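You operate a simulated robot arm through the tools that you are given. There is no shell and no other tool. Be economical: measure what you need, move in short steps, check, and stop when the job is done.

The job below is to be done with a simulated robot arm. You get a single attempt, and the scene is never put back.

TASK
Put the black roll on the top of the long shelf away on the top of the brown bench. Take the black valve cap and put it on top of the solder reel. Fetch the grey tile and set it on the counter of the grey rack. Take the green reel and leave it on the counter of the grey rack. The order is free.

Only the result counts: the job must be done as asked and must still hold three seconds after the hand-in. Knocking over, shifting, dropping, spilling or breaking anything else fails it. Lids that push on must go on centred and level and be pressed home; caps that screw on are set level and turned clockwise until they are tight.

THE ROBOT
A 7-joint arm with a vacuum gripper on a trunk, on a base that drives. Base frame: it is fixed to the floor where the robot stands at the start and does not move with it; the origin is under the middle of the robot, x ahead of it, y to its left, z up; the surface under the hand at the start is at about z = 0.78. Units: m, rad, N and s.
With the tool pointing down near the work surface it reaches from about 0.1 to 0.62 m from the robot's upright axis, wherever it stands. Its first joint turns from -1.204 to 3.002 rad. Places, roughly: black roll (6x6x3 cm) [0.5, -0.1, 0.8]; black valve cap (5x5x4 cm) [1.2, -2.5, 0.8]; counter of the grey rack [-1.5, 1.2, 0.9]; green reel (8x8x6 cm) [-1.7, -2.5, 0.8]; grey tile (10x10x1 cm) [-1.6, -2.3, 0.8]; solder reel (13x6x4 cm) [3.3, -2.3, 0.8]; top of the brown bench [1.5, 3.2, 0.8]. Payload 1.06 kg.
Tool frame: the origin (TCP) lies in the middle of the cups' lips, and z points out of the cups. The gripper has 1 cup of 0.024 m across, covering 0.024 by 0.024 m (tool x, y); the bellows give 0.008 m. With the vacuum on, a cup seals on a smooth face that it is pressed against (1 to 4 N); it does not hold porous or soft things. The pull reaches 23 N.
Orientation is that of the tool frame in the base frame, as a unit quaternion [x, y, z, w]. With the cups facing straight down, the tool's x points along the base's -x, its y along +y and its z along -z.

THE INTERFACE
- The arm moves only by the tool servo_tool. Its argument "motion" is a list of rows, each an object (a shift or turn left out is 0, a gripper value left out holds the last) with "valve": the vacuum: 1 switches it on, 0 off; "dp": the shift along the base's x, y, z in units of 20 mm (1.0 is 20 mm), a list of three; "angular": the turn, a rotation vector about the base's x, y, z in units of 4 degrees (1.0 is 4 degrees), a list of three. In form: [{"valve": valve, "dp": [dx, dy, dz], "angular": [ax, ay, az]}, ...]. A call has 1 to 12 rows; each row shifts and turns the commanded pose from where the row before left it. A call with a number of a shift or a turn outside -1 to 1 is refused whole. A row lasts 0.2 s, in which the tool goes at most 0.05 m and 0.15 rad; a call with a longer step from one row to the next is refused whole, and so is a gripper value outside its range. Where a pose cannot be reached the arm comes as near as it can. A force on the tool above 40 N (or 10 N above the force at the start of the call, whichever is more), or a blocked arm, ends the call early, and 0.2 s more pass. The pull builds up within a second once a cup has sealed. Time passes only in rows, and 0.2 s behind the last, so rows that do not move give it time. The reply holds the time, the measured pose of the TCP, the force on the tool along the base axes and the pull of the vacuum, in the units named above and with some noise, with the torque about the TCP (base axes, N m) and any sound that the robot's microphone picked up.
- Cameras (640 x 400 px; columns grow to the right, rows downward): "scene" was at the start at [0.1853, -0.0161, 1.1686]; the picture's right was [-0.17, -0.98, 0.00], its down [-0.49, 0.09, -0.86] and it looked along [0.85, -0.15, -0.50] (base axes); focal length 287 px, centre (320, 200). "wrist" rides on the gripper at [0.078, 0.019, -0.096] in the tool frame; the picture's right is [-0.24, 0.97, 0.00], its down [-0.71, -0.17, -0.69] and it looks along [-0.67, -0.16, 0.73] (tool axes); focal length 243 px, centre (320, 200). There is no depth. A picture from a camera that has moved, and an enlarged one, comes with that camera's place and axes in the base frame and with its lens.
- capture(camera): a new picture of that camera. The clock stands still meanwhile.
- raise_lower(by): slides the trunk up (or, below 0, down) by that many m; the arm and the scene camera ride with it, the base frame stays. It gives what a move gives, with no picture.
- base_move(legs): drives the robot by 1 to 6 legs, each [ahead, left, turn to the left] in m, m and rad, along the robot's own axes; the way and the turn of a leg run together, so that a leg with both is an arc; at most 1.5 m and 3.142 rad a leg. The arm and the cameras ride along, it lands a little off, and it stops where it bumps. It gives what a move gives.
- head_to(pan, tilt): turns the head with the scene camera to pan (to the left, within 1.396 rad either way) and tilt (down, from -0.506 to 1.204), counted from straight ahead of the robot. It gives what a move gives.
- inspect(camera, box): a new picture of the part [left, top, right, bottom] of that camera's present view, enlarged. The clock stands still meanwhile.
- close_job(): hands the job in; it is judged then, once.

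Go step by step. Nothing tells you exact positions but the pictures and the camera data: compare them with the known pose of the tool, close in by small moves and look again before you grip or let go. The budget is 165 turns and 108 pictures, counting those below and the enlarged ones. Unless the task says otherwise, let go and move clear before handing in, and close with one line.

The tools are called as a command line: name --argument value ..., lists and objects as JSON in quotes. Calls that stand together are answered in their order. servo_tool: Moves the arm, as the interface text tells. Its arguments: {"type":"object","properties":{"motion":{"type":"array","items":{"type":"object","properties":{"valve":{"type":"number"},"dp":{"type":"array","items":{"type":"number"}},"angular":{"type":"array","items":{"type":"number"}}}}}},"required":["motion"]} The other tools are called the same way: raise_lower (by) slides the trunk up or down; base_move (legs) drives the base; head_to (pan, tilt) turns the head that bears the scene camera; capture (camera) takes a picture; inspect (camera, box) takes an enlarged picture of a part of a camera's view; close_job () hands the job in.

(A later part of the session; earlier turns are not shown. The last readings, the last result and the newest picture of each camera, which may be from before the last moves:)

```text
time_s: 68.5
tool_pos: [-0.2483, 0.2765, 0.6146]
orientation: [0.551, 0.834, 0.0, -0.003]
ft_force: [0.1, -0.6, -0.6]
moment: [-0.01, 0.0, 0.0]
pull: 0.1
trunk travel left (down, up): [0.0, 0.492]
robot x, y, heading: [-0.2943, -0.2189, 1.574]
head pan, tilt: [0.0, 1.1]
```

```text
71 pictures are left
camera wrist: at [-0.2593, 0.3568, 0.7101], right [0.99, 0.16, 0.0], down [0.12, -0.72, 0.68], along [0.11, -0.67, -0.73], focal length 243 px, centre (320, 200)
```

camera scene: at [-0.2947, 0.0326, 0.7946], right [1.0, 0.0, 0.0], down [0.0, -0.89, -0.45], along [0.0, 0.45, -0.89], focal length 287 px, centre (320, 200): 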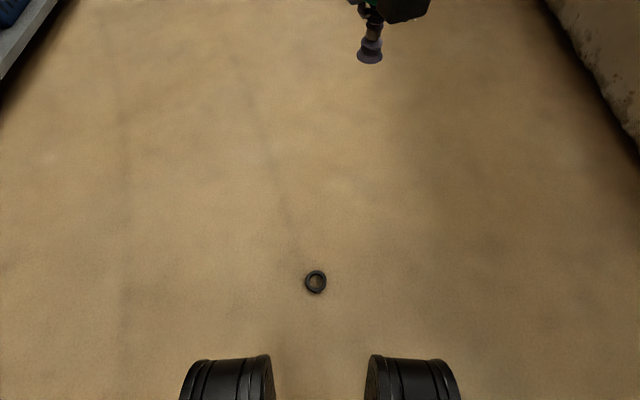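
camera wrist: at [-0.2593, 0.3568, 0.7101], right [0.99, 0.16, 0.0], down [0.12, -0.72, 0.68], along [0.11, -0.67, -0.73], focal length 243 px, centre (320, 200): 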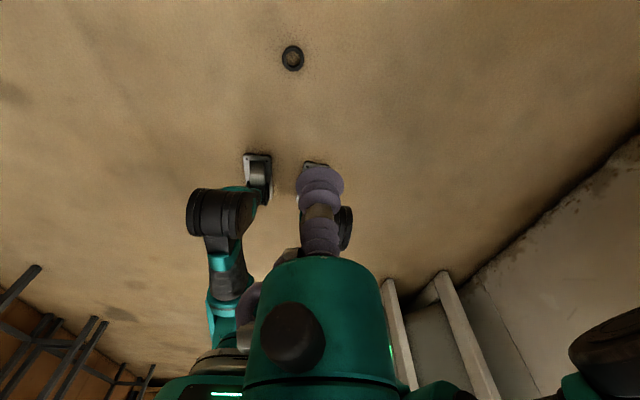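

Ring is at ≈[-0.305, 0.181]. I descend toward its near rim in stages.

servo_tool --motion '[{"dp": [-0.3, -0.6, -1], "valve": 0}, {"dp": [-0.3, -0.6, -1]}, {"dp": [-0.3, -0.6, -1]}, {"dp": [-0.3, -0.6, -1]}, {"dp": [-0.3, -0.6, -1]}, {"dp": [-0.3, -0.6, -1]}, {"dp": [-0.3, -0.6, -1]}, {"dp": [-0.3, -0.6, -1]}, {"dp": [-0.3, -0.6, -1]}, {"dp": [-0.15, -0.5, -1]}, {"dp": [0, 0, -1]}, {"dp": [0, 0, -1]}]'

servo_tool --motion '[{"dp": [0, 0, -1]}, {"dp": [0, 0, -1]}, {"dp": [0, 0, -1]}, {"dp": [0, 0, -1]}, {"dp": [0, 0, -1]}, {"dp": [0, 0, -1]}, {"dp": [0, 0, -1]}, {"dp": [0, 0, -1]}, {"dp": [0, 0, -1]}, {"dp": [0, 0, -1]}]'

capture --camera "wrist"

capture --camera "scene"

```text
time_s: 71.1
tool_pos: [-0.3047, 0.1587, 0.3735]
orientation: [0.552, 0.834, 0.0, -0.003]
ft_force: [0.0, -0.8, -0.3]
moment: [0.01, -0.01, 0.01]
pull: 0.1
trunk travel left (down, up): [0.0, 0.492]
robot x, y, heading: [-0.2963, -0.2168, 1.57]
head pan, tilt: [0.0, 1.1]
```

```text
time_s: 73.3
tool_pos: [-0.3044, 0.158, 0.1738]
orientation: [0.552, 0.834, 0.0, -0.003]
ft_force: [-1.1, 0.9, -1.1]
moment: [-0.01, 0.01, 0.01]
pull: 0.1
trunk travel left (down, up): [0.0, 0.492]
robot x, y, heading: [-0.2952, -0.2186, 1.568]
head pan, tilt: [0.0, 1.1]
```

```text
70 pictures are left
camera wrist: at [-0.3173, 0.238, 0.2694], right [0.99, 0.16, 0.0], down [0.12, -0.72, 0.68], along [0.11, -0.67, -0.73], focal length 243 px, centre (320, 200)
```

wrist: 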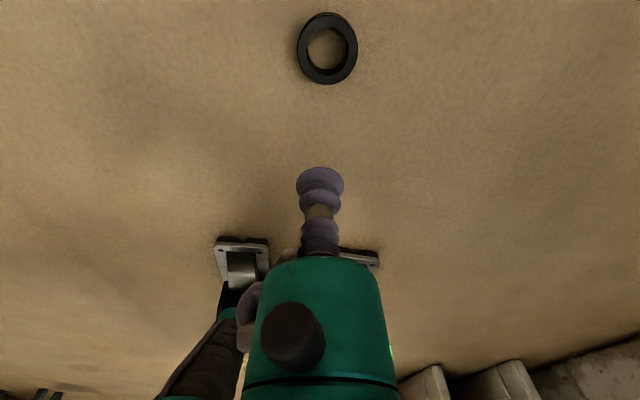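

```text
69 pictures are left
camera scene: at [-0.2948, 0.0326, 0.7946], right [1.0, 0.0, 0.0], down [0.0, -0.89, -0.45], along [0.0, 0.45, -0.89], focal length 287 px, centre (320, 200)
```

scene: 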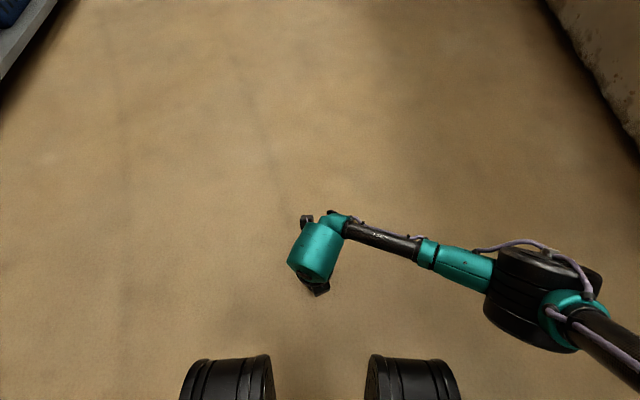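

Floor reach works. Down to 5 cm, then refine.

servo_tool --motion '[{"dp": [0, 0, -1]}, {"dp": [0, 0.3, -1]}, {"dp": [0, 0, -1]}, {"dp": [0, 0, -1]}, {"dp": [0, 0, -1]}, {"dp": [0, 0, -1]}]'

capture --camera "wrist"

```text
time_s: 74.7
tool_pos: [-0.3038, 0.1623, 0.0544]
orientation: [0.552, 0.834, -0.001, -0.002]
ft_force: [0.2, 0.5, 0.1]
moment: [0.0, 0.03, -0.01]
pull: 0.0
trunk travel left (down, up): [0.0, 0.492]
robot x, y, heading: [-0.2971, -0.2167, 1.57]
head pan, tilt: [0.0, 1.1]
```

```text
68 pictures are left
camera wrist: at [-0.3155, 0.2428, 0.15], right [0.99, 0.16, 0.0], down [0.12, -0.72, 0.68], along [0.11, -0.67, -0.73], focal length 243 px, centre (320, 200)
```

wrist: 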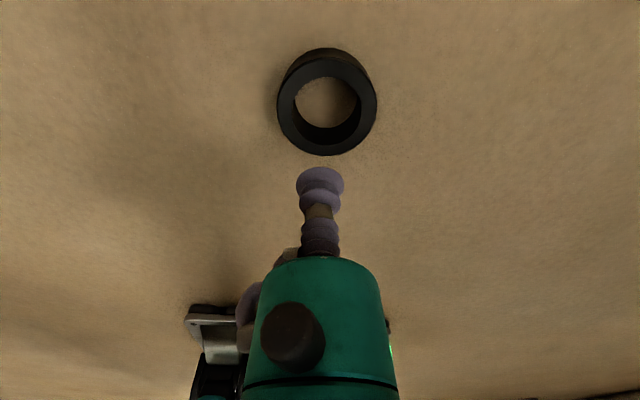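

Ring centre ≈ [-0.3036, 0.193]. Moving over the near rim and pressing.

servo_tool --motion '[{"valve": 1, "dp": [0, 0.45, -0.6]}, {"dp": [0, 0, -0.6]}, {"dp": [0, 0, -0.4]}, {"dp": [0, 0, -0.15]}, {}, {}, {}, {}]'

inspect --camera "wrist" --box '[240, 100, 400, 220]'

```text
time_s: 76.5
tool_pos: [-0.3049, 0.1648, 0.0339]
orientation: [0.552, 0.834, 0.0, -0.004]
ft_force: [-0.4, -0.9, 0.4]
moment: [0.0, -0.02, 0.01]
pull: 0.0
out of reach, approached as far as the arm can: row 2, 3
trunk travel left (down, up): [0.0, 0.492]
robot x, y, heading: [-0.295, -0.2202, 1.569]
head pan, tilt: [0.0, 1.1]
```

```text
3.33 times, centred on (320, 160) of wrist
camera zoom: at [-0.3171, 0.2451, 0.129], right [0.99, 0.16, 0.0], down [0.12, -0.72, 0.68], along [0.11, -0.67, -0.73], focal length 809 px, centre (320, 333)
```

zoom: 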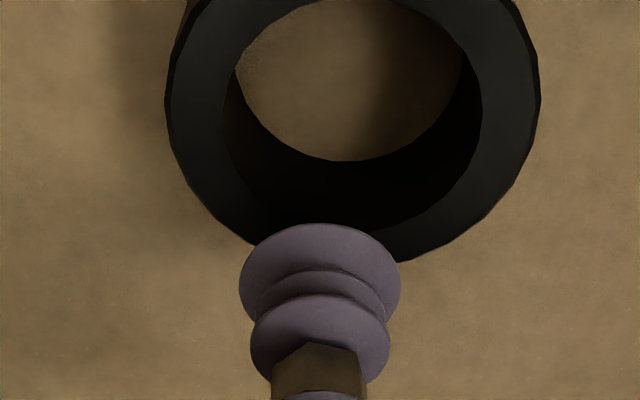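

At the reach limit; I rise a little and bring the base 7 cm closer.

servo_tool --motion '[{"dp": [0, 0, 1]}, {"dp": [0, -0.5, 1]}]'

base_move --legs '[[0.07, 0, 0]]'

capture --camera "wrist"

```text
time_s: 77.1
tool_pos: [-0.3039, 0.1562, 0.0709]
orientation: [0.552, 0.834, 0.0, -0.003]
ft_force: [1.1, -0.3, 0.1]
moment: [-0.03, 0.0, 0.02]
pull: 0.2
trunk travel left (down, up): [0.0, 0.492]
robot x, y, heading: [-0.294, -0.2196, 1.569]
head pan, tilt: [0.0, 1.1]
```

```text
time_s: 78.1
tool_pos: [-0.3028, 0.2249, 0.0707]
orientation: [0.551, 0.834, -0.001, -0.002]
ft_force: [-1.9, -0.6, -0.6]
moment: [0.01, -0.01, -0.05]
pull: 0.1
trunk travel left (down, up): [0.0, 0.492]
robot x, y, heading: [-0.2968, -0.1504, 1.57]
head pan, tilt: [0.0, 1.1]
```

```text
66 pictures are left
camera wrist: at [-0.3164, 0.3048, 0.1666], right [0.99, 0.16, 0.0], down [0.12, -0.72, 0.68], along [0.11, -0.67, -0.73], focal length 243 px, centre (320, 200)
```

wrist: 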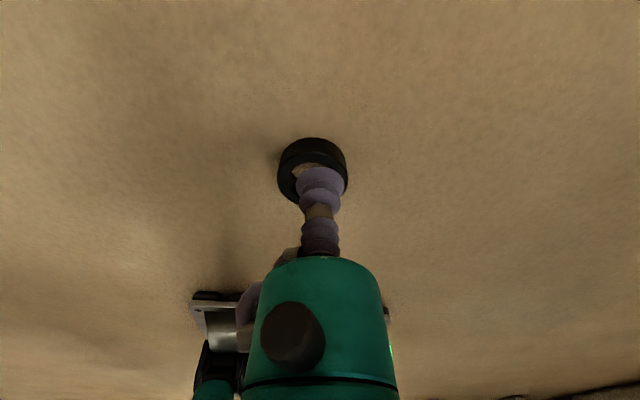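

Now align to the near rim and press.

servo_tool --motion '[{"dp": [0, -0.9, 0]}, {"dp": [0, -0.9, 0]}, {"dp": [0, -0.95, -0.6]}, {"dp": [0, 0, -0.8]}, {"dp": [0, 0, -0.6]}, {"dp": [0, 0, -0.4]}, {"dp": [0, 0, -0.15]}, {}, {}, {}]'

inspect --camera "wrist" --box '[240, 100, 400, 220]'

```text
time_s: 80.3
tool_pos: [-0.3056, 0.1703, 0.0204]
orientation: [0.551, 0.835, -0.001, -0.003]
ft_force: [0.6, -0.3, 0.8]
moment: [0.03, 0.01, 0.0]
pull: 0.0
trunk travel left (down, up): [0.0, 0.492]
robot x, y, heading: [-0.2938, -0.1572, 1.57]
head pan, tilt: [0.0, 1.1]
```

```text
3.33 times, centred on (320, 160) of wrist
camera zoom: at [-0.3165, 0.2494, 0.1155], right [0.99, 0.16, 0.0], down [0.12, -0.72, 0.68], along [0.11, -0.67, -0.73], focal length 809 px, centre (320, 333)
```

zoom: 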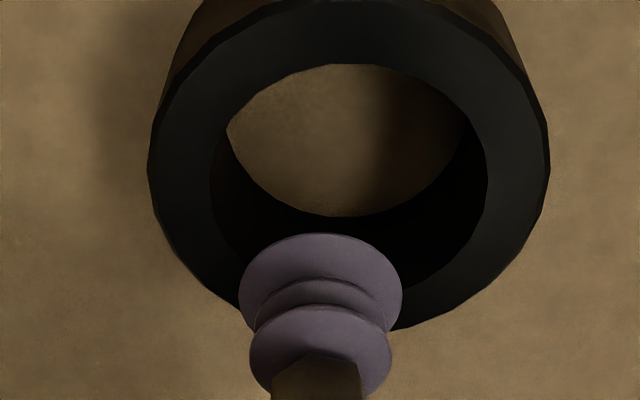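

Almost touching; press a few mm more.

servo_tool --motion '[{"dp": [0, 0, -0.1]}, {"dp": [0, 0, -0.1]}, {}, {}, {}, {}]'

```text
time_s: 81.7
tool_pos: [-0.3061, 0.17, 0.0153]
orientation: [0.551, 0.835, -0.001, -0.003]
ft_force: [-0.4, -0.9, 4.0]
moment: [-0.02, 0.0, -0.01]
pull: 0.0
trunk travel left (down, up): [0.0, 0.492]
robot x, y, heading: [-0.2995, -0.1512, 1.564]
head pan, tilt: [0.0, 1.1]
```

servo_tool --motion '[{"dp": [0, 0, -0.08]}, {}, {}, {"dp": [0, 0.05, -0.02]}, {}, {}, {"dp": [0, 0.05, 0]}, {}, {}]'

```text
time_s: 83.7
tool_pos: [-0.3039, 0.1706, 0.0141]
orientation: [0.551, 0.834, 0.0, -0.003]
ft_force: [1.1, -0.8, 3.4]
moment: [0.13, -0.03, -0.02]
pull: 23.0
trunk travel left (down, up): [0.0, 0.492]
robot x, y, heading: [-0.2951, -0.1506, 1.566]
head pan, tilt: [0.0, 1.1]
```

Sealed again (23 N). I lift slowly and raise the trunk, checking the hold.

servo_tool --motion '[{"dp": [0, 0, 0.2]}, {"dp": [0, 0, 0.4]}, {"dp": [0, 0, 0.6]}, {"dp": [0, 0, 0.8]}, {"dp": [0, 0, 1]}, {"dp": [0, 0, 1]}, {"dp": [0, 0, 1]}, {"dp": [0, 0, 1]}, {"dp": [0, 0, 1]}, {"dp": [0, 0, 1]}, {"dp": [0, 0, 1]}, {"dp": [0, 0, 0.6]}]'

servo_tool --motion '[{"dp": [0, 0, 0.6]}, {"dp": [0, 0, 1]}, {"dp": [0, 0, 1]}, {"dp": [0, 0, 1]}, {"dp": [0, 0, 1]}, {"dp": [0, 0, 1]}, {"dp": [0, 0, 1]}, {"dp": [0, 0, 1]}, {"dp": [0, 0, 1]}, {"dp": [0, 0, 1]}, {"dp": [0, 0, 1]}, {"dp": [0, 0, 0.6]}]'

capture --camera "wrist"

```text
time_s: 86.3
tool_pos: [-0.3066, 0.173, 0.2045]
orientation: [0.552, 0.834, 0.001, -0.003]
ft_force: [-0.1, -0.1, 0.4]
moment: [0.01, 0.01, 0.01]
pull: 22.9
trunk travel left (down, up): [0.0, 0.492]
robot x, y, heading: [-0.2957, -0.1525, 1.572]
head pan, tilt: [0.0, 1.1]
```

```text
time_s: 88.9
tool_pos: [-0.3046, 0.1709, 0.4325]
orientation: [0.552, 0.834, 0.0, -0.003]
ft_force: [0.7, 0.0, -1.0]
moment: [0.02, 0.02, -0.01]
pull: 22.7
trunk travel left (down, up): [0.0, 0.492]
robot x, y, heading: [-0.2954, -0.1509, 1.576]
head pan, tilt: [0.0, 1.1]
```

```text
64 pictures are left
camera wrist: at [-0.3164, 0.2515, 0.5289], right [0.99, 0.16, 0.0], down [0.12, -0.72, 0.68], along [0.11, -0.67, -0.73], focal length 243 px, centre (320, 200)
```

wrist: 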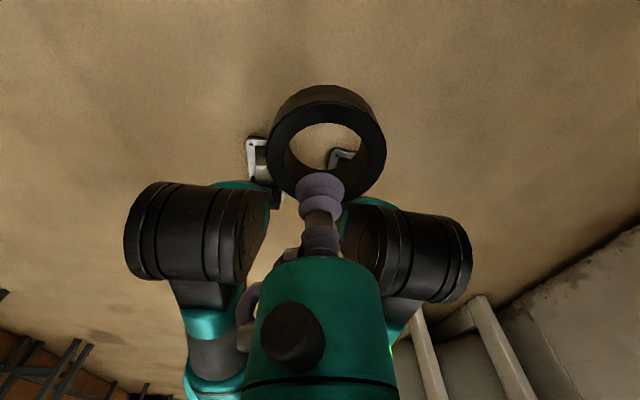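

Held well. I drive without turning: left 0.5 m, then check.

base_move --legs '[[0, 0.5, 0]]'

base_move --legs '[[0.8, 0, 0]]'

head_to --pan -0.3 --tilt 0.3

capture --camera "scene"

```text
time_s: 93.8
tool_pos: [-0.8087, 0.1687, 0.4327]
orientation: [0.547, 0.837, 0.0, -0.002]
ft_force: [-0.6, -0.3, 0.2]
moment: [0.0, 0.0, -0.03]
pull: 23.0
trunk travel left (down, up): [0.0, 0.492]
robot x, y, heading: [-0.7975, -0.1528, 1.585]
head pan, tilt: [0.0, 1.1]
```

```text
time_s: 98.0
tool_pos: [-0.8108, 0.9661, 0.4333]
orientation: [0.55, 0.835, -0.001, -0.003]
ft_force: [-0.4, 0.2, 0.4]
moment: [0.01, 0.0, -0.01]
pull: 23.5
trunk travel left (down, up): [0.0, 0.492]
robot x, y, heading: [-0.8037, 0.6457, 1.569]
head pan, tilt: [0.0, 1.1]
```

```text
time_s: 99.2
tool_pos: [-0.8111, 0.965, 0.4338]
orientation: [0.55, 0.835, -0.001, -0.003]
ft_force: [0.1, 0.8, 0.9]
moment: [0.0, 0.0, 0.03]
pull: 23.3
trunk travel left (down, up): [0.0, 0.492]
robot x, y, heading: [-0.8059, 0.6464, 1.572]
head pan, tilt: [-0.3, 0.3]
```

```text
63 pictures are left
camera scene: at [-0.7736, 0.9204, 0.8606], right [0.96, -0.29, 0.0], down [-0.09, -0.28, -0.95], along [0.28, 0.91, -0.3], focal length 287 px, centre (320, 200)
```

scene: 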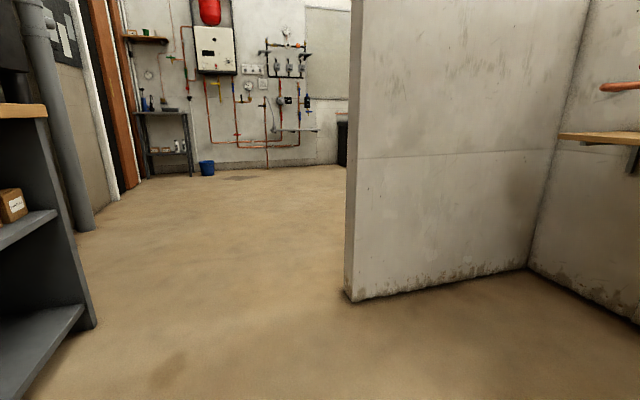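

Good hold. Continue forward past the partition and look right.

base_move --legs '[[1.4, 0, 0]]'

head_to --pan -1.1 --tilt 0.3

capture --camera "scene"

```text
time_s: 106.3
tool_pos: [-0.8272, 2.3912, 0.4324]
orientation: [0.546, 0.838, 0.0, -0.003]
ft_force: [0.0, -0.1, 0.1]
moment: [-0.01, 0.01, 0.01]
pull: 22.8
trunk travel left (down, up): [0.0, 0.492]
robot x, y, heading: [-0.8095, 2.0696, 1.588]
head pan, tilt: [-0.3, 0.3]
```

```text
time_s: 107.4
tool_pos: [-0.8266, 2.3903, 0.4327]
orientation: [0.545, 0.838, -0.001, -0.002]
ft_force: [-0.5, 0.4, 0.2]
moment: [0.0, 0.01, 0.01]
pull: 22.8
trunk travel left (down, up): [0.0, 0.492]
robot x, y, heading: [-0.8143, 2.0652, 1.581]
head pan, tilt: [-1.1, 0.3]
```

```text
62 pictures are left
camera scene: at [-0.7321, 2.2999, 0.8607], right [0.47, -0.88, 0.0], down [-0.26, -0.14, -0.96], along [0.84, 0.45, -0.3], focal length 287 px, centre (320, 200)
```

scene: 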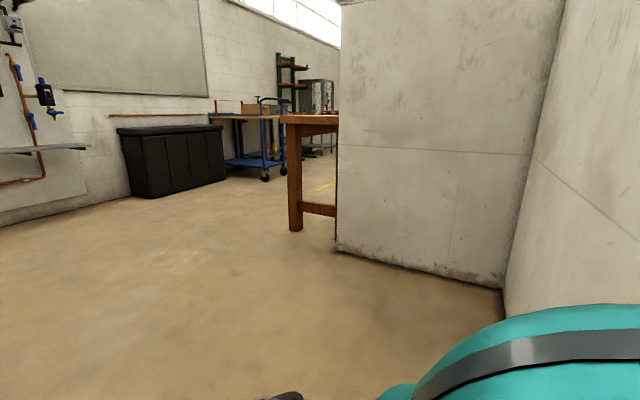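

Carry is fine. The brown bench's near end is at about x≈0.88, y 3.0–3.5, beyond the wall end. I drive on to about y=3.3 and then turn right in gentle steps.

base_move --legs '[[1.2, -0.5, 0]]'

base_move --legs '[[0, 0, -0.3]]'

base_move --legs '[[0, 0, -0.3]]'

```text
time_s: 114.0
tool_pos: [-0.4193, 3.6364, 0.4342]
orientation: [0.514, 0.858, 0.0, -0.002]
ft_force: [0.8, -0.2, -0.8]
moment: [-0.01, 0.03, -0.01]
pull: 22.8
trunk travel left (down, up): [0.0, 0.492]
robot x, y, heading: [-0.3852, 3.3153, 1.658]
head pan, tilt: [-1.1, 0.3]
```

```text
time_s: 115.4
tool_pos: [-0.3223, 3.6341, 0.4326]
orientation: [0.638, 0.77, 0.0, -0.002]
ft_force: [0.3, -0.2, -0.9]
moment: [-0.01, 0.0, -0.01]
pull: 23.0
trunk travel left (down, up): [0.0, 0.492]
robot x, y, heading: [-0.3777, 3.3228, 1.357]
head pan, tilt: [-1.1, 0.3]
```

```text
time_s: 116.8
tool_pos: [-0.232, 3.6026, 0.4338]
orientation: [0.746, 0.666, 0.0, -0.003]
ft_force: [0.2, 0.3, -0.3]
moment: [0.0, 0.02, 0.03]
pull: 22.8
trunk travel left (down, up): [0.0, 0.492]
robot x, y, heading: [-0.3863, 3.3157, 1.055]
head pan, tilt: [-1.1, 0.3]
```

Turning works. Finish the turn to face the bench, then look.

base_move --legs '[[0, 0, -0.35]]'

base_move --legs '[[0, 0, -0.35]]'

base_move --legs '[[0, 0, -0.35]]'

raise_lower --by 0.42

head_to --pan 0 --tilt 0.35

capture --camera "scene"

```text
time_s: 118.3
tool_pos: [-0.1428, 3.5333, 0.4329]
orientation: [0.851, 0.525, 0.001, -0.003]
ft_force: [0.3, -0.3, -0.9]
moment: [0.0, 0.02, -0.01]
pull: 23.3
trunk travel left (down, up): [0.0, 0.492]
robot x, y, heading: [-0.3844, 3.3172, 0.7]
head pan, tilt: [-1.1, 0.3]
```

```text
time_s: 119.7
tool_pos: [-0.0857, 3.4426, 0.4343]
orientation: [0.926, 0.377, 0.001, -0.003]
ft_force: [-0.1, 0.1, -0.4]
moment: [0.0, -0.01, -0.01]
pull: 22.7
trunk travel left (down, up): [0.0, 0.492]
robot x, y, heading: [-0.3815, 3.3208, 0.372]
head pan, tilt: [-1.1, 0.3]
```

```text
time_s: 121.2
tool_pos: [-0.0603, 3.3333, 0.4331]
orientation: [0.978, 0.21, 0.001, -0.003]
ft_force: [0.1, -0.1, -0.4]
moment: [0.0, 0.01, 0.02]
pull: 23.1
trunk travel left (down, up): [0.0, 0.492]
robot x, y, heading: [-0.384, 3.3157, 0.017]
head pan, tilt: [-1.1, 0.3]
```

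```text
refused: 0.42 is not a number from -0.4 to 0.4
```

```text
time_s: 122.5
tool_pos: [-0.0602, 3.3338, 0.4326]
orientation: [0.978, 0.209, 0.002, -0.002]
ft_force: [-0.5, -0.5, 0.1]
moment: [0.01, 0.02, 0.01]
pull: 23.7
trunk travel left (down, up): [0.0, 0.492]
robot x, y, heading: [-0.3832, 3.3168, 0.018]
head pan, tilt: [0.0, 0.351]
```

```text
61 pictures are left
camera scene: at [-0.1007, 3.3223, 0.8559], right [0.02, -1.0, 0.0], down [-0.34, -0.01, -0.94], along [0.94, 0.02, -0.34], focal length 287 px, centre (320, 200)
```

scene: 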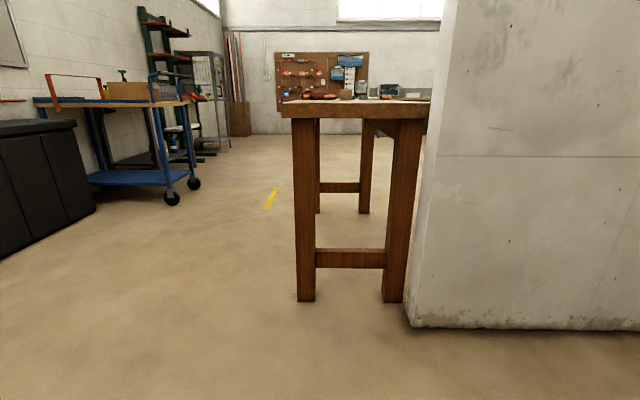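

The bench end is at x≈0.9, y 2.97–3.47, height ≈0.82. I raise the trunk and look at its top.

raise_lower --by 0.4

servo_tool --motion '[{"dp": [0, 0, 0.6]}, {"dp": [0.4, 0, 1]}, {"dp": [0.6, 0, 1]}, {"dp": [0.8, 0, 1]}, {"dp": [0.8, 0, 1]}, {"dp": [0.8, 0, 0.5]}, {"dp": [0.6, 0, 0]}]'

capture --camera "scene"

```text
time_s: 126.4
tool_pos: [-0.0603, 3.3335, 0.8323]
orientation: [0.978, 0.209, 0.001, -0.002]
ft_force: [0.5, -0.2, -0.5]
moment: [0.01, -0.01, -0.02]
pull: 22.8
trunk travel left (down, up): [-0.4, 0.092]
robot x, y, heading: [-0.3868, 3.3159, 0.018]
head pan, tilt: [0.0, 0.351]
```

```text
time_s: 128.0
tool_pos: [0.019, 3.3328, 0.936]
orientation: [0.978, 0.211, 0.002, -0.003]
ft_force: [-0.2, 0.3, -0.8]
moment: [-0.02, -0.01, -0.04]
pull: 23.2
trunk travel left (down, up): [-0.4, 0.092]
robot x, y, heading: [-0.3825, 3.3159, 0.018]
head pan, tilt: [0.0, 0.351]
```

```text
60 pictures are left
camera scene: at [-0.215, 3.3202, 1.2638], right [0.02, -1.0, 0.0], down [-0.34, -0.01, -0.94], along [0.94, 0.02, -0.34], focal length 287 px, centre (320, 200)
```

scene: 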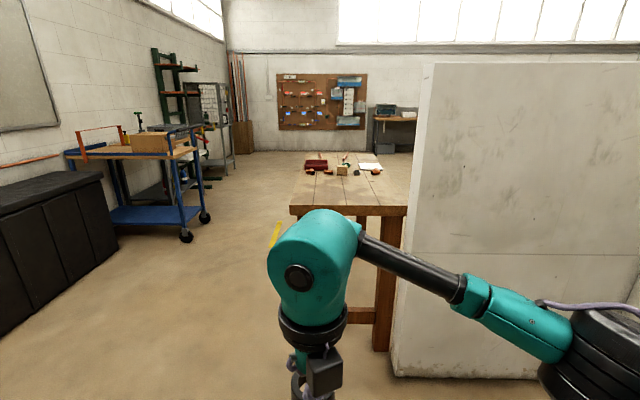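

The near end of the bench top is clear. I drive ahead and left (keeping the elbow clear of the wall end), then look.

base_move --legs '[[0.78, 0.24, 0]]'

head_to --pan -0.3 --tilt 0.6

capture --camera "scene"

```text
time_s: 132.3
tool_pos: [0.7903, 3.6034, 0.9347]
orientation: [0.977, 0.215, 0.001, -0.003]
ft_force: [0.1, 0.2, -0.5]
moment: [0.01, 0.01, 0.02]
pull: 22.9
trunk travel left (down, up): [-0.4, 0.092]
robot x, y, heading: [0.3877, 3.5877, 0.025]
head pan, tilt: [0.0, 0.351]
```

```text
time_s: 133.1
tool_pos: [0.7899, 3.6033, 0.9355]
orientation: [0.977, 0.215, 0.001, -0.002]
ft_force: [-0.1, -0.9, -0.9]
moment: [0.0, -0.02, -0.01]
pull: 23.1
trunk travel left (down, up): [-0.4, 0.092]
robot x, y, heading: [0.387, 3.5853, 0.026]
head pan, tilt: [-0.3, 0.6]
```

```text
59 pictures are left
camera scene: at [0.5477, 3.5627, 1.2411], right [-0.27, -0.96, 0.0], down [-0.54, 0.15, -0.83], along [0.8, -0.22, -0.56], focal length 287 px, centre (320, 200)
```

scene: 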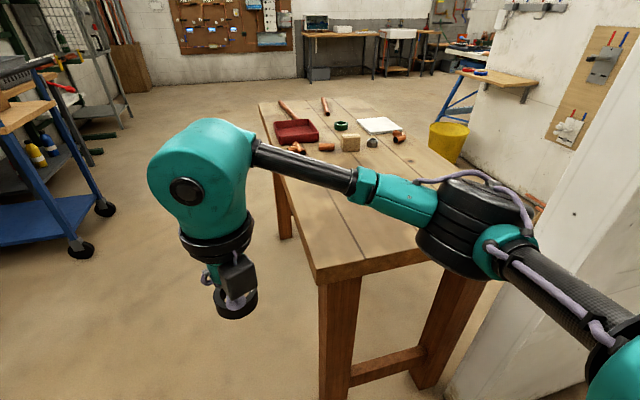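

Elbow clearance to the wall is limited, so I shift the base a little and then use small arm moves.

base_move --legs '[[0.06, -0.08, 0]]'

servo_tool --motion '[{"dp": [0.5, -0.5, 0]}, {"dp": [0.8, -0.8, 0]}, {"dp": [0.8, -0.8, 0]}, {"dp": [0.8, -0.8, 0]}, {"dp": [0.8, -0.8, 0]}, {"dp": [0.8, -0.8, 0]}, {"dp": [0.5, -0.7, 0]}]'

capture --camera "scene"

capture --camera "wrist"

```text
time_s: 134.5
tool_pos: [0.852, 3.5231, 0.9351]
orientation: [0.977, 0.213, 0.001, -0.002]
ft_force: [-0.2, 0.8, 0.0]
moment: [-0.01, 0.0, 0.0]
pull: 22.9
trunk travel left (down, up): [-0.4, 0.092]
robot x, y, heading: [0.4466, 3.5063, 0.029]
head pan, tilt: [-0.3, 0.6]
```

```text
time_s: 136.1
tool_pos: [0.9514, 3.4211, 0.9363]
orientation: [0.977, 0.213, 0.002, -0.001]
ft_force: [-0.4, 0.0, -0.2]
moment: [-0.01, 0.03, 0.0]
pull: 23.1
trunk travel left (down, up): [-0.4, 0.092]
robot x, y, heading: [0.4502, 3.5048, 0.02]
head pan, tilt: [-0.3, 0.6]
```

```text
58 pictures are left
camera scene: at [0.6101, 3.4829, 1.2411], right [-0.27, -0.96, 0.0], down [-0.54, 0.15, -0.83], along [0.79, -0.22, -0.56], focal length 287 px, centre (320, 200)
```

scene: 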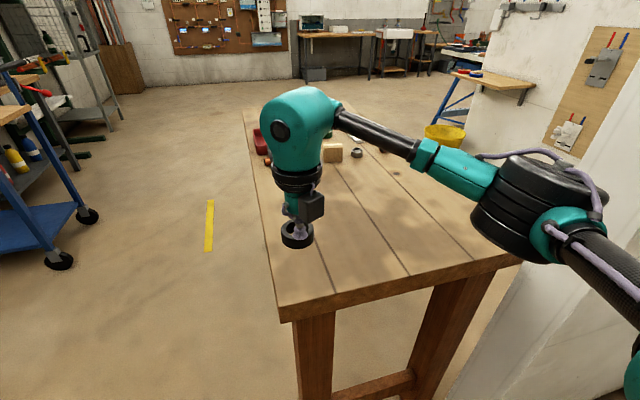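

```text
57 pictures are left
camera wrist: at [1.031, 3.4359, 1.0312], right [0.19, -0.98, 0.0], down [-0.72, -0.14, 0.68], along [-0.67, -0.13, -0.73], focal length 243 px, centre (320, 200)
```

wrist: 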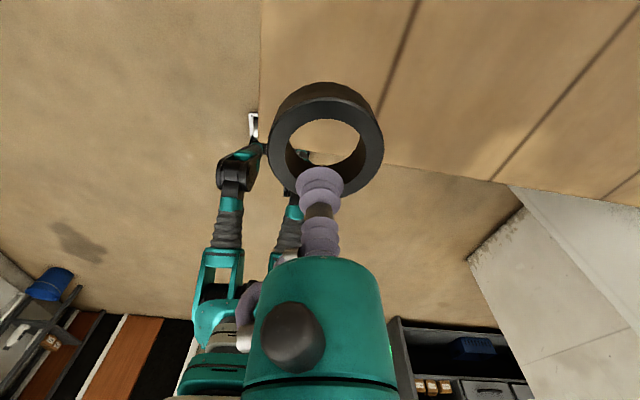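

I shift 6 cm further in over the bench and lower.

servo_tool --motion '[{"dp": [0.5, -1, 0]}, {"dp": [0.5, -1, 0]}, {"dp": [0.5, -1, -0.5]}, {"dp": [0, 0, -1]}, {"dp": [0, 0, -1]}, {"dp": [0, 0, -1]}]'

inspect --camera "scene" --box '[220, 150, 460, 300]'

capture --camera "wrist"

```text
time_s: 137.5
tool_pos: [0.9798, 3.3579, 0.8637]
orientation: [0.977, 0.213, 0.002, -0.002]
ft_force: [-0.6, 0.1, -0.6]
moment: [0.01, -0.01, 0.02]
pull: 22.9
trunk travel left (down, up): [-0.4, 0.092]
robot x, y, heading: [0.4499, 3.503, 0.026]
head pan, tilt: [-0.3, 0.6]
```

```text
2.67 times, centred on (340, 225) of scene
camera zoom: at [0.6102, 3.483, 1.241], right [-0.27, -0.96, 0.0], down [-0.54, 0.15, -0.83], along [0.79, -0.22, -0.56], focal length 764 px, centre (267, 133)
```

zoom: 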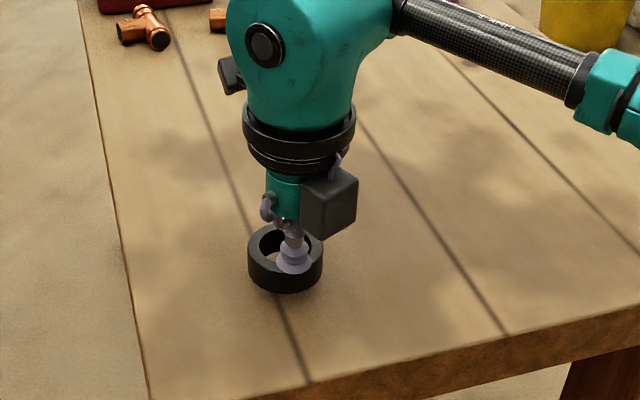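

```text
55 pictures are left
camera wrist: at [1.0606, 3.3749, 0.959], right [0.19, -0.98, 0.0], down [-0.72, -0.14, 0.68], along [-0.67, -0.13, -0.73], focal length 243 px, centre (320, 200)
```

wrist: 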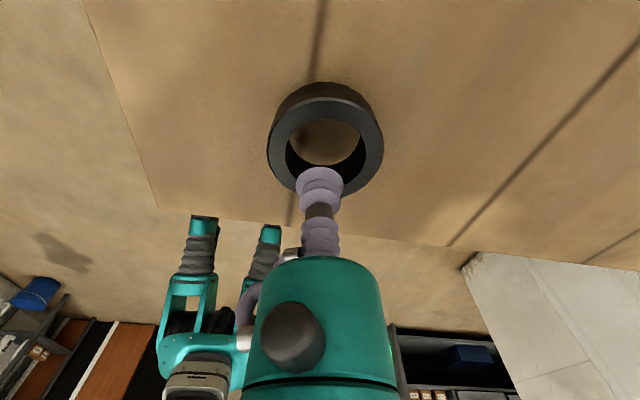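

Lower gently until contact.

servo_tool --motion '[{"dp": [0, 0, -0.5]}, {"dp": [0, 0, -0.3]}, {"dp": [0, 0, -0.15]}, {"dp": [0, 0, -0.1]}]'

```text
time_s: 138.5
tool_pos: [0.9818, 3.3607, 0.8455]
orientation: [0.977, 0.213, 0.005, -0.003]
ft_force: [2.6, -2.6, 19.6]
moment: [-0.03, -0.16, -0.04]
pull: 22.9
trunk travel left (down, up): [-0.4, 0.092]
robot x, y, heading: [0.4514, 3.5063, 0.03]
head pan, tilt: [-0.3, 0.6]
```

Firm contact (20 N). I ease up slightly, release, and rise.

servo_tool --motion '[{"dp": [0, 0, 0.15]}, {"valve": 0}, {}, {}, {}, {}, {"dp": [0, 0, 0.3]}, {"dp": [0, 0, 0.7]}, {"dp": [0, 0, 1]}, {"dp": [0, 0, 1]}, {"dp": [0, 0, 1]}, {"dp": [0, 0, 1]}]'

inspect --camera "scene" --box '[220, 150, 460, 300]'

```text
time_s: 141.1
tool_pos: [0.9824, 3.3582, 0.9463]
orientation: [0.977, 0.213, 0.001, -0.002]
ft_force: [-0.4, 0.3, -0.4]
moment: [0.0, 0.02, -0.01]
pull: 0.1
trunk travel left (down, up): [-0.4, 0.092]
robot x, y, heading: [0.4532, 3.5085, 0.026]
head pan, tilt: [-0.3, 0.6]
```

```text
2.67 times, centred on (340, 225) of scene
camera zoom: at [0.61, 3.4831, 1.2411], right [-0.27, -0.96, 0.0], down [-0.54, 0.15, -0.83], along [0.79, -0.22, -0.56], focal length 764 px, centre (267, 133)
```

zoom: 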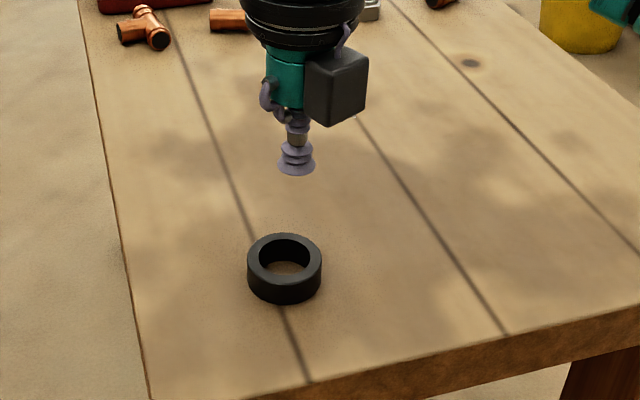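

The roll is placed on the brown bench. Next I drive back out and down the corridor toward the tile and reel around [-1.6, -2.4].

base_move --legs '[[-1.17, 0, 0], [0, 0, -1.597]]'

base_move --legs '[[1.5, 0, 0], [1.4, 0, 0]]'

head_to --pan -0.3 --tilt 0.3

capture --camera "scene"

```text
time_s: 151.2
tool_pos: [-0.9296, 2.9519, 0.9457]
orientation: [0.824, -0.567, 0.002, 0.0]
ft_force: [-0.3, 0.4, -0.6]
moment: [0.01, -0.01, 0.01]
pull: 0.1
trunk travel left (down, up): [-0.4, 0.092]
robot x, y, heading: [-0.7452, 3.4691, -1.608]
head pan, tilt: [-0.3, 0.6]
```

```text
time_s: 165.2
tool_pos: [-1.072, 0.0508, 0.9458]
orientation: [0.814, -0.581, 0.003, 0.0]
ft_force: [0.3, 0.4, 0.4]
moment: [-0.01, 0.0, 0.0]
pull: 0.0
trunk travel left (down, up): [-0.4, 0.092]
robot x, y, heading: [-0.8728, 0.5649, -1.647]
head pan, tilt: [-0.3, 0.6]
```

```text
time_s: 166.0
tool_pos: [-1.0717, 0.0496, 0.9466]
orientation: [0.814, -0.581, 0.003, 0.0]
ft_force: [-0.3, -0.1, 0.0]
moment: [-0.06, -0.01, 0.01]
pull: 0.0
trunk travel left (down, up): [-0.4, 0.092]
robot x, y, heading: [-0.8715, 0.5636, -1.648]
head pan, tilt: [-0.3, 0.3]
```

```text
53 pictures are left
camera scene: at [-0.9124, 0.4039, 1.2685], right [-0.93, 0.36, 0.0], down [0.11, 0.28, -0.96], along [-0.35, -0.89, -0.3], focal length 287 px, centre (320, 200)
```

scene: 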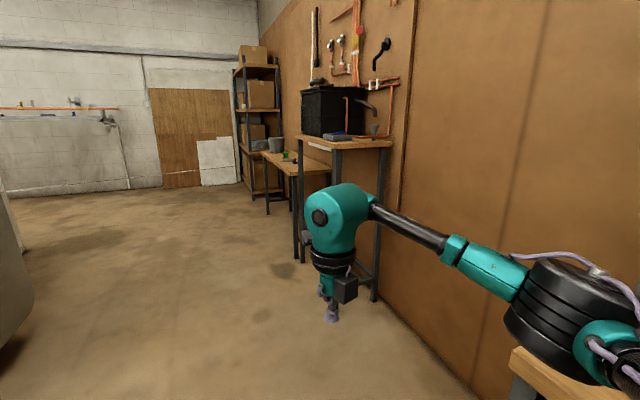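

I can see the green reel on a table at about [-1.64, -2.3], beside a taller table. I'll drive down, then turn to face +y so the table is on my left (elbow side clear, and later no turn is needed to the rack).

base_move --legs '[[0, 0, 0.12], [1.5, 0, 0], [1.5, 0, 0]]'

base_move --legs '[[0, 0, 3.1]]'

head_to --pan 1.2 --tilt 0.5

capture --camera "scene"

```text
time_s: 181.1
tool_pos: [-0.6697, -2.9674, 0.9465]
orientation: [0.872, -0.49, 0.002, -0.001]
ft_force: [0.2, 0.4, -0.9]
moment: [0.0, -0.01, -0.01]
pull: 0.0
trunk travel left (down, up): [-0.4, 0.092]
robot x, y, heading: [-0.5907, -2.4192, -1.42]
head pan, tilt: [-0.3, 0.3]
```

```text
time_s: 189.0
tool_pos: [-0.5497, -1.8717, 0.9468]
orientation: [0.452, 0.892, -0.001, -0.002]
ft_force: [0.7, -0.4, -0.2]
moment: [0.01, -0.01, -0.01]
pull: 0.1
trunk travel left (down, up): [-0.4, 0.092]
robot x, y, heading: [-0.5882, -2.4212, 1.799]
head pan, tilt: [-0.3, 0.3]
```

```text
time_s: 190.6
tool_pos: [-0.551, -1.8704, 0.9464]
orientation: [0.451, 0.893, 0.0, -0.002]
ft_force: [0.3, 0.8, -0.2]
moment: [0.04, 0.02, 0.02]
pull: 0.0
trunk travel left (down, up): [-0.4, 0.092]
robot x, y, heading: [-0.5898, -2.4215, 1.797]
head pan, tilt: [1.201, 0.499]
```

```text
52 pictures are left
camera scene: at [-0.6937, -2.3366, 1.2502], right [0.14, 0.99, 0.0], down [0.47, -0.07, -0.88], along [-0.87, 0.12, -0.48], focal length 287 px, centre (320, 200)
```

scene: 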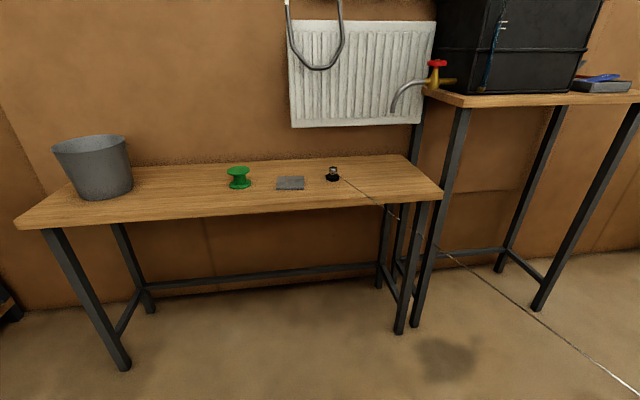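

I see the green reel, grey tile and a small black object with a thin line running off it. I look closer.

inspect --camera "scene" --box '[210, 140, 450, 260]'

head_to --pan 0.4 --tilt 0.7

capture --camera "scene"

```text
2.67 times, centred on (330, 200) of scene
camera zoom: at [-0.6937, -2.3366, 1.2502], right [0.14, 0.99, 0.0], down [0.47, -0.07, -0.88], along [-0.87, 0.12, -0.48], focal length 764 px, centre (293, 200)
```

zoom: 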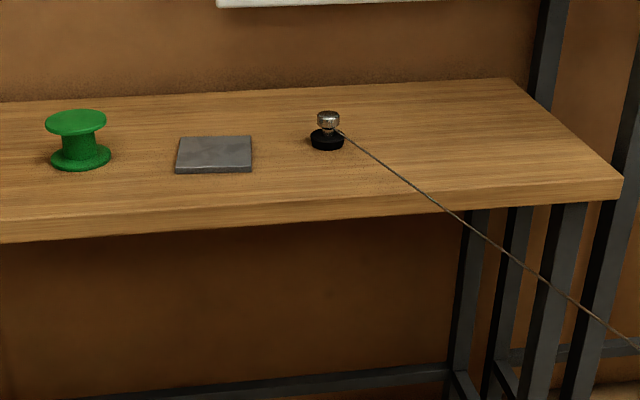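

```text
time_s: 191.7
tool_pos: [-0.5501, -1.8708, 0.9459]
orientation: [0.451, 0.892, -0.001, -0.002]
ft_force: [-0.5, 0.6, -0.5]
moment: [-0.04, 0.06, 0.04]
pull: 0.1
trunk travel left (down, up): [-0.4, 0.092]
robot x, y, heading: [-0.5837, -2.4189, 1.797]
head pan, tilt: [0.4, 0.7]
```

```text
50 pictures are left
camera scene: at [-0.6536, -2.2807, 1.2325], right [0.81, 0.59, 0.0], down [0.38, -0.52, -0.77], along [-0.45, 0.62, -0.64], focal length 287 px, centre (320, 200)
```

scene: 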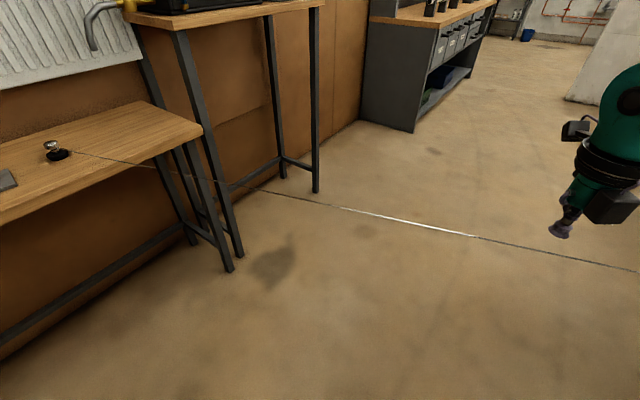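

A taut line runs from the black anchor across the aisle. I need to see where it goes.

head_to --pan -0.7 --tilt 0.5

capture --camera "scene"

```text
time_s: 193.1
tool_pos: [-0.5509, -1.8713, 0.9457]
orientation: [0.452, 0.892, 0.0, -0.003]
ft_force: [-0.1, -0.2, -0.2]
moment: [0.02, 0.0, -0.01]
pull: 0.1
trunk travel left (down, up): [-0.4, 0.092]
robot x, y, heading: [-0.5877, -2.4217, 1.805]
head pan, tilt: [-0.7, 0.499]
```

```text
49 pictures are left
camera scene: at [-0.5624, -2.2683, 1.2501], right [0.89, -0.45, 0.0], down [-0.22, -0.43, -0.88], along [0.4, 0.78, -0.48], focal length 287 px, centre (320, 200)
```

scene: 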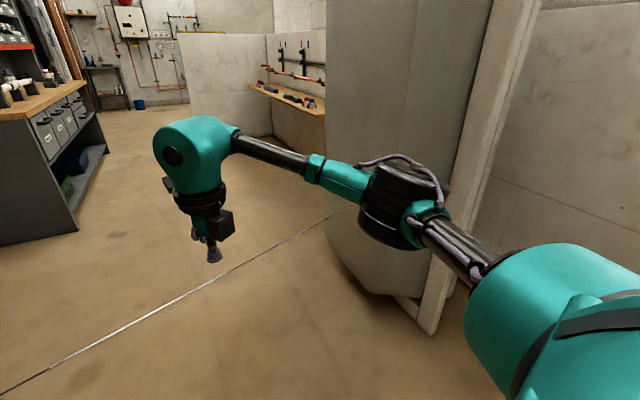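

Tile ≈[-1.656, -2.313], reel ≈[-1.685, -2.497], line anchor ≈[-1.64, -2.16]. I stand at about [-1.17, -2.6] facing +y so the arm reaches left with elbow clear of anchor and line.

base_move --legs '[[0, 0, -0.23], [-0.18, 0, 0], [0, 0.57, 0]]'

head_to --pan 1.0 --tilt 0.7

capture --camera "scene"

```text
time_s: 200.5
tool_pos: [-1.0069, -2.0765, 0.9465]
orientation: [0.548, 0.836, -0.001, -0.002]
ft_force: [-0.7, -0.4, 0.0]
moment: [0.02, -0.01, 0.02]
pull: 0.1
trunk travel left (down, up): [-0.4, 0.092]
robot x, y, heading: [-1.1659, -2.6045, 1.576]
head pan, tilt: [-0.7, 0.499]
```

```text
time_s: 202.2
tool_pos: [-1.0068, -2.0762, 0.945]
orientation: [0.548, 0.836, 0.0, -0.002]
ft_force: [1.0, -0.8, -0.2]
moment: [-0.01, 0.0, 0.02]
pull: 0.1
trunk travel left (down, up): [-0.4, 0.092]
robot x, y, heading: [-1.1602, -2.6037, 1.58]
head pan, tilt: [1.0, 0.7]
```

```text
48 pictures are left
camera scene: at [-1.2359, -2.4862, 1.2324], right [0.54, 0.84, 0.0], down [0.54, -0.35, -0.77], along [-0.65, 0.41, -0.64], focal length 287 px, centre (320, 200)
```

scene: 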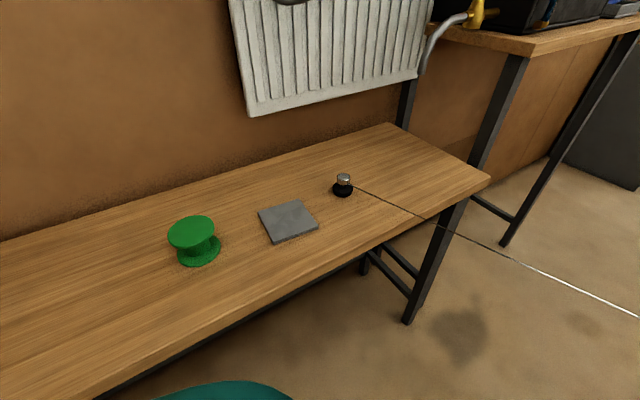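

Positions confirmed. I swing the arm left to above the green reel, yawing the tool along so the camera stays away from the anchor.

servo_tool --motion '[{"dp": [-1, -0.61, 0], "angular": [0, 0, 1]}, {"dp": [-1, -0.61, 0], "angular": [0, 0, 1]}, {"dp": [-1, -0.61, 0], "angular": [0, 0, 1]}, {"dp": [-1, -0.61, 0], "angular": [0, 0, 1]}, {"dp": [-1, -0.61, 0], "angular": [0, 0, 1]}, {"dp": [-1, -0.61, 0], "angular": [0, 0, 1]}, {"dp": [-1, -0.61, 0], "angular": [0, 0, 1]}, {"dp": [-1, -0.61, 0], "angular": [0, 0, 1]}, {"dp": [-1, -0.61, 0], "angular": [0, 0, 1]}, {"dp": [-1, -0.61, 0], "angular": [0, 0, 1]}, {"dp": [-1, -0.61, 0], "angular": [0, 0, 1]}, {"dp": [-1, -0.61, 0], "angular": [0, 0, 1]}]'

servo_tool --motion '[{"dp": [-1, -0.61, 0], "angular": [0, 0, 1]}, {"dp": [-1, -0.61, 0], "angular": [0, 0, 1]}, {"dp": [-1, -0.61, 0], "angular": [0, 0, 1]}, {"dp": [-1, -0.61, 0], "angular": [0, 0, 1]}, {"dp": [-1, -0.61, 0], "angular": [0, 0, 1]}, {"dp": [-1, -0.61, 0], "angular": [0, 0, 1]}, {"dp": [-1, -0.61, 0], "angular": [0, 0, 1]}, {"dp": [-1, -0.61, 0], "angular": [0, 0, 1]}, {"dp": [-1, -0.61, 0], "angular": [0, 0, 1]}, {"dp": [-1, -0.61, 0], "angular": [0, 0, 1]}, {"dp": [-1, -0.61, 0], "angular": [0, 0, 1]}]'

capture --camera "scene"

```text
time_s: 204.8
tool_pos: [-1.2466, -2.2226, 0.9474]
orientation: [0.161, 0.987, -0.001, -0.002]
ft_force: [-0.3, 0.9, 0.6]
moment: [-0.01, 0.01, -0.02]
pull: 0.2
trunk travel left (down, up): [-0.4, 0.092]
robot x, y, heading: [-1.1635, -2.606, 1.579]
head pan, tilt: [1.0, 0.7]
```

```text
time_s: 207.2
tool_pos: [-1.4015, -2.286, 0.9414]
orientation: [-0.21, 0.978, -0.003, -0.002]
ft_force: [-0.5, 0.2, -0.5]
moment: [0.01, 0.02, 0.01]
pull: 0.1
out of reach, approached as far as the arm can: row 8, 9, 10, 11
trunk travel left (down, up): [-0.4, 0.092]
robot x, y, heading: [-1.1604, -2.6042, 1.58]
head pan, tilt: [1.0, 0.7]
```

```text
47 pictures are left
camera scene: at [-1.2359, -2.4863, 1.2324], right [0.54, 0.84, 0.0], down [0.54, -0.35, -0.77], along [-0.65, 0.41, -0.64], focal length 287 px, centre (320, 200)
```

scene: 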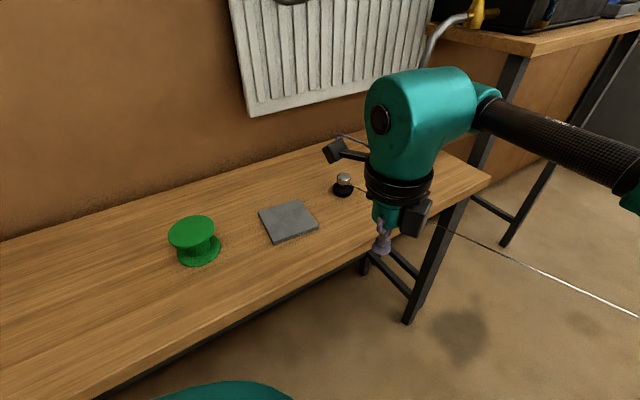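

The arm can't reach that far left, so I rotate the base about 1 rad left to face the table diagonally instead.

base_move --legs '[[0, 0, 0.5]]'

base_move --legs '[[0, 0, 0.5]]'

head_to --pan 0.1 --tilt 0.7

capture --camera "scene"

capture --camera "wrist"

```text
time_s: 209.1
tool_pos: [-1.5247, -2.4387, 0.9421]
orientation: [-0.443, 0.897, -0.003, -0.001]
ft_force: [-0.5, -0.1, -0.1]
moment: [-0.04, -0.01, 0.02]
pull: 0.0
trunk travel left (down, up): [-0.4, 0.092]
robot x, y, heading: [-1.1593, -2.6066, 2.073]
head pan, tilt: [1.0, 0.7]
```

```text
time_s: 210.9
tool_pos: [-1.5603, -2.6403, 0.9414]
orientation: [-0.66, 0.751, -0.003, -0.001]
ft_force: [0.3, -0.4, -1.2]
moment: [-0.01, 0.0, 0.05]
pull: 0.1
trunk travel left (down, up): [-0.4, 0.092]
robot x, y, heading: [-1.1664, -2.6064, 2.598]
head pan, tilt: [1.0, 0.7]
```

```text
time_s: 212.1
tool_pos: [-1.5597, -2.6412, 0.941]
orientation: [-0.66, 0.751, -0.002, 0.0]
ft_force: [-0.5, -0.6, 0.2]
moment: [-0.01, 0.01, -0.01]
pull: 0.1
trunk travel left (down, up): [-0.4, 0.092]
robot x, y, heading: [-1.1655, -2.6016, 2.598]
head pan, tilt: [0.099, 0.7]
```

```text
46 pictures are left
camera scene: at [-1.3039, -2.5309, 1.2324], right [0.43, 0.9, 0.0], down [0.58, -0.28, -0.76], along [-0.69, 0.33, -0.64], focal length 287 px, centre (320, 200)
```

scene: 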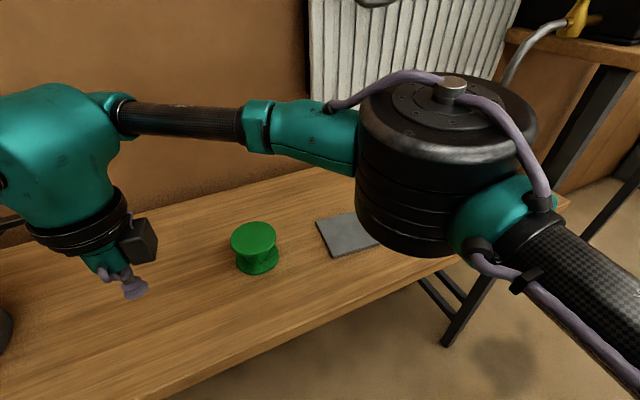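

```text
45 pictures are left
camera wrist: at [-1.5883, -2.7148, 1.0375], right [-0.93, 0.36, 0.0], down [0.26, 0.68, 0.68], along [0.25, 0.64, -0.73], focal length 243 px, centre (320, 200)
```

wrist: 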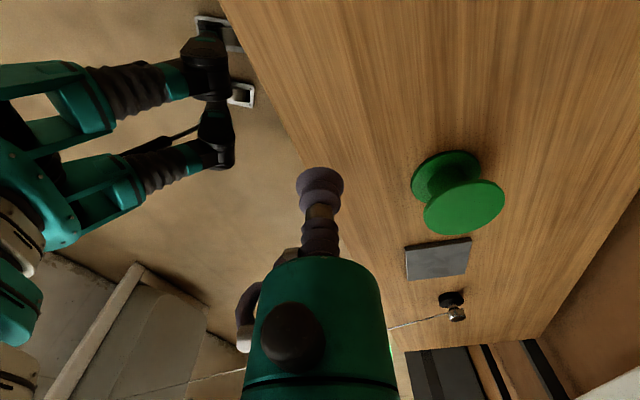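

The reel's top flange is solid, centred ≈[-1.674, -2.484]. Moving above it.

servo_tool --motion '[{"dp": [-0.7, 1, 0]}, {"dp": [-0.7, 1, 0]}, {"dp": [-0.7, 1, 0]}, {"dp": [-0.7, 1, 0]}, {"dp": [-0.7, 1, 0]}, {"dp": [-0.7, 1, 0]}, {"dp": [-0.7, 1, -0.5]}, {"dp": [-0.8, 0.8, -1]}, {"dp": [0, 0, -1]}]'

capture --camera "wrist"

capture --camera "scene"

```text
time_s: 214.1
tool_pos: [-1.6726, -2.4875, 0.8919]
orientation: [-0.66, 0.751, -0.002, -0.001]
ft_force: [-0.5, 0.0, 0.0]
moment: [0.02, 0.0, 0.02]
pull: 0.0
trunk travel left (down, up): [-0.4, 0.092]
robot x, y, heading: [-1.1661, -2.6039, 2.594]
head pan, tilt: [0.099, 0.7]
```

```text
44 pictures are left
camera wrist: at [-1.7008, -2.5599, 0.9869], right [-0.93, 0.36, 0.0], down [0.26, 0.68, 0.68], along [0.25, 0.64, -0.73], focal length 243 px, centre (320, 200)
```

wrist: 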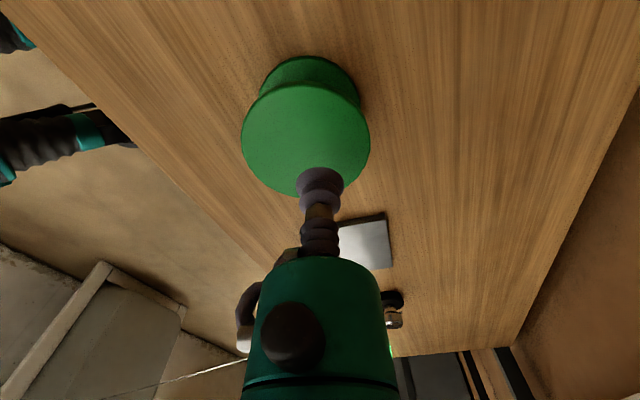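

```text
43 pictures are left
camera scene: at [-1.3039, -2.5308, 1.2324], right [0.43, 0.9, 0.0], down [0.58, -0.28, -0.76], along [-0.69, 0.33, -0.64], focal length 287 px, centre (320, 200)
```

scene: 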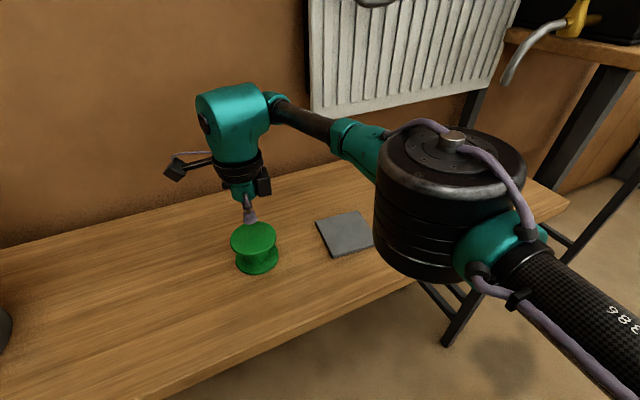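

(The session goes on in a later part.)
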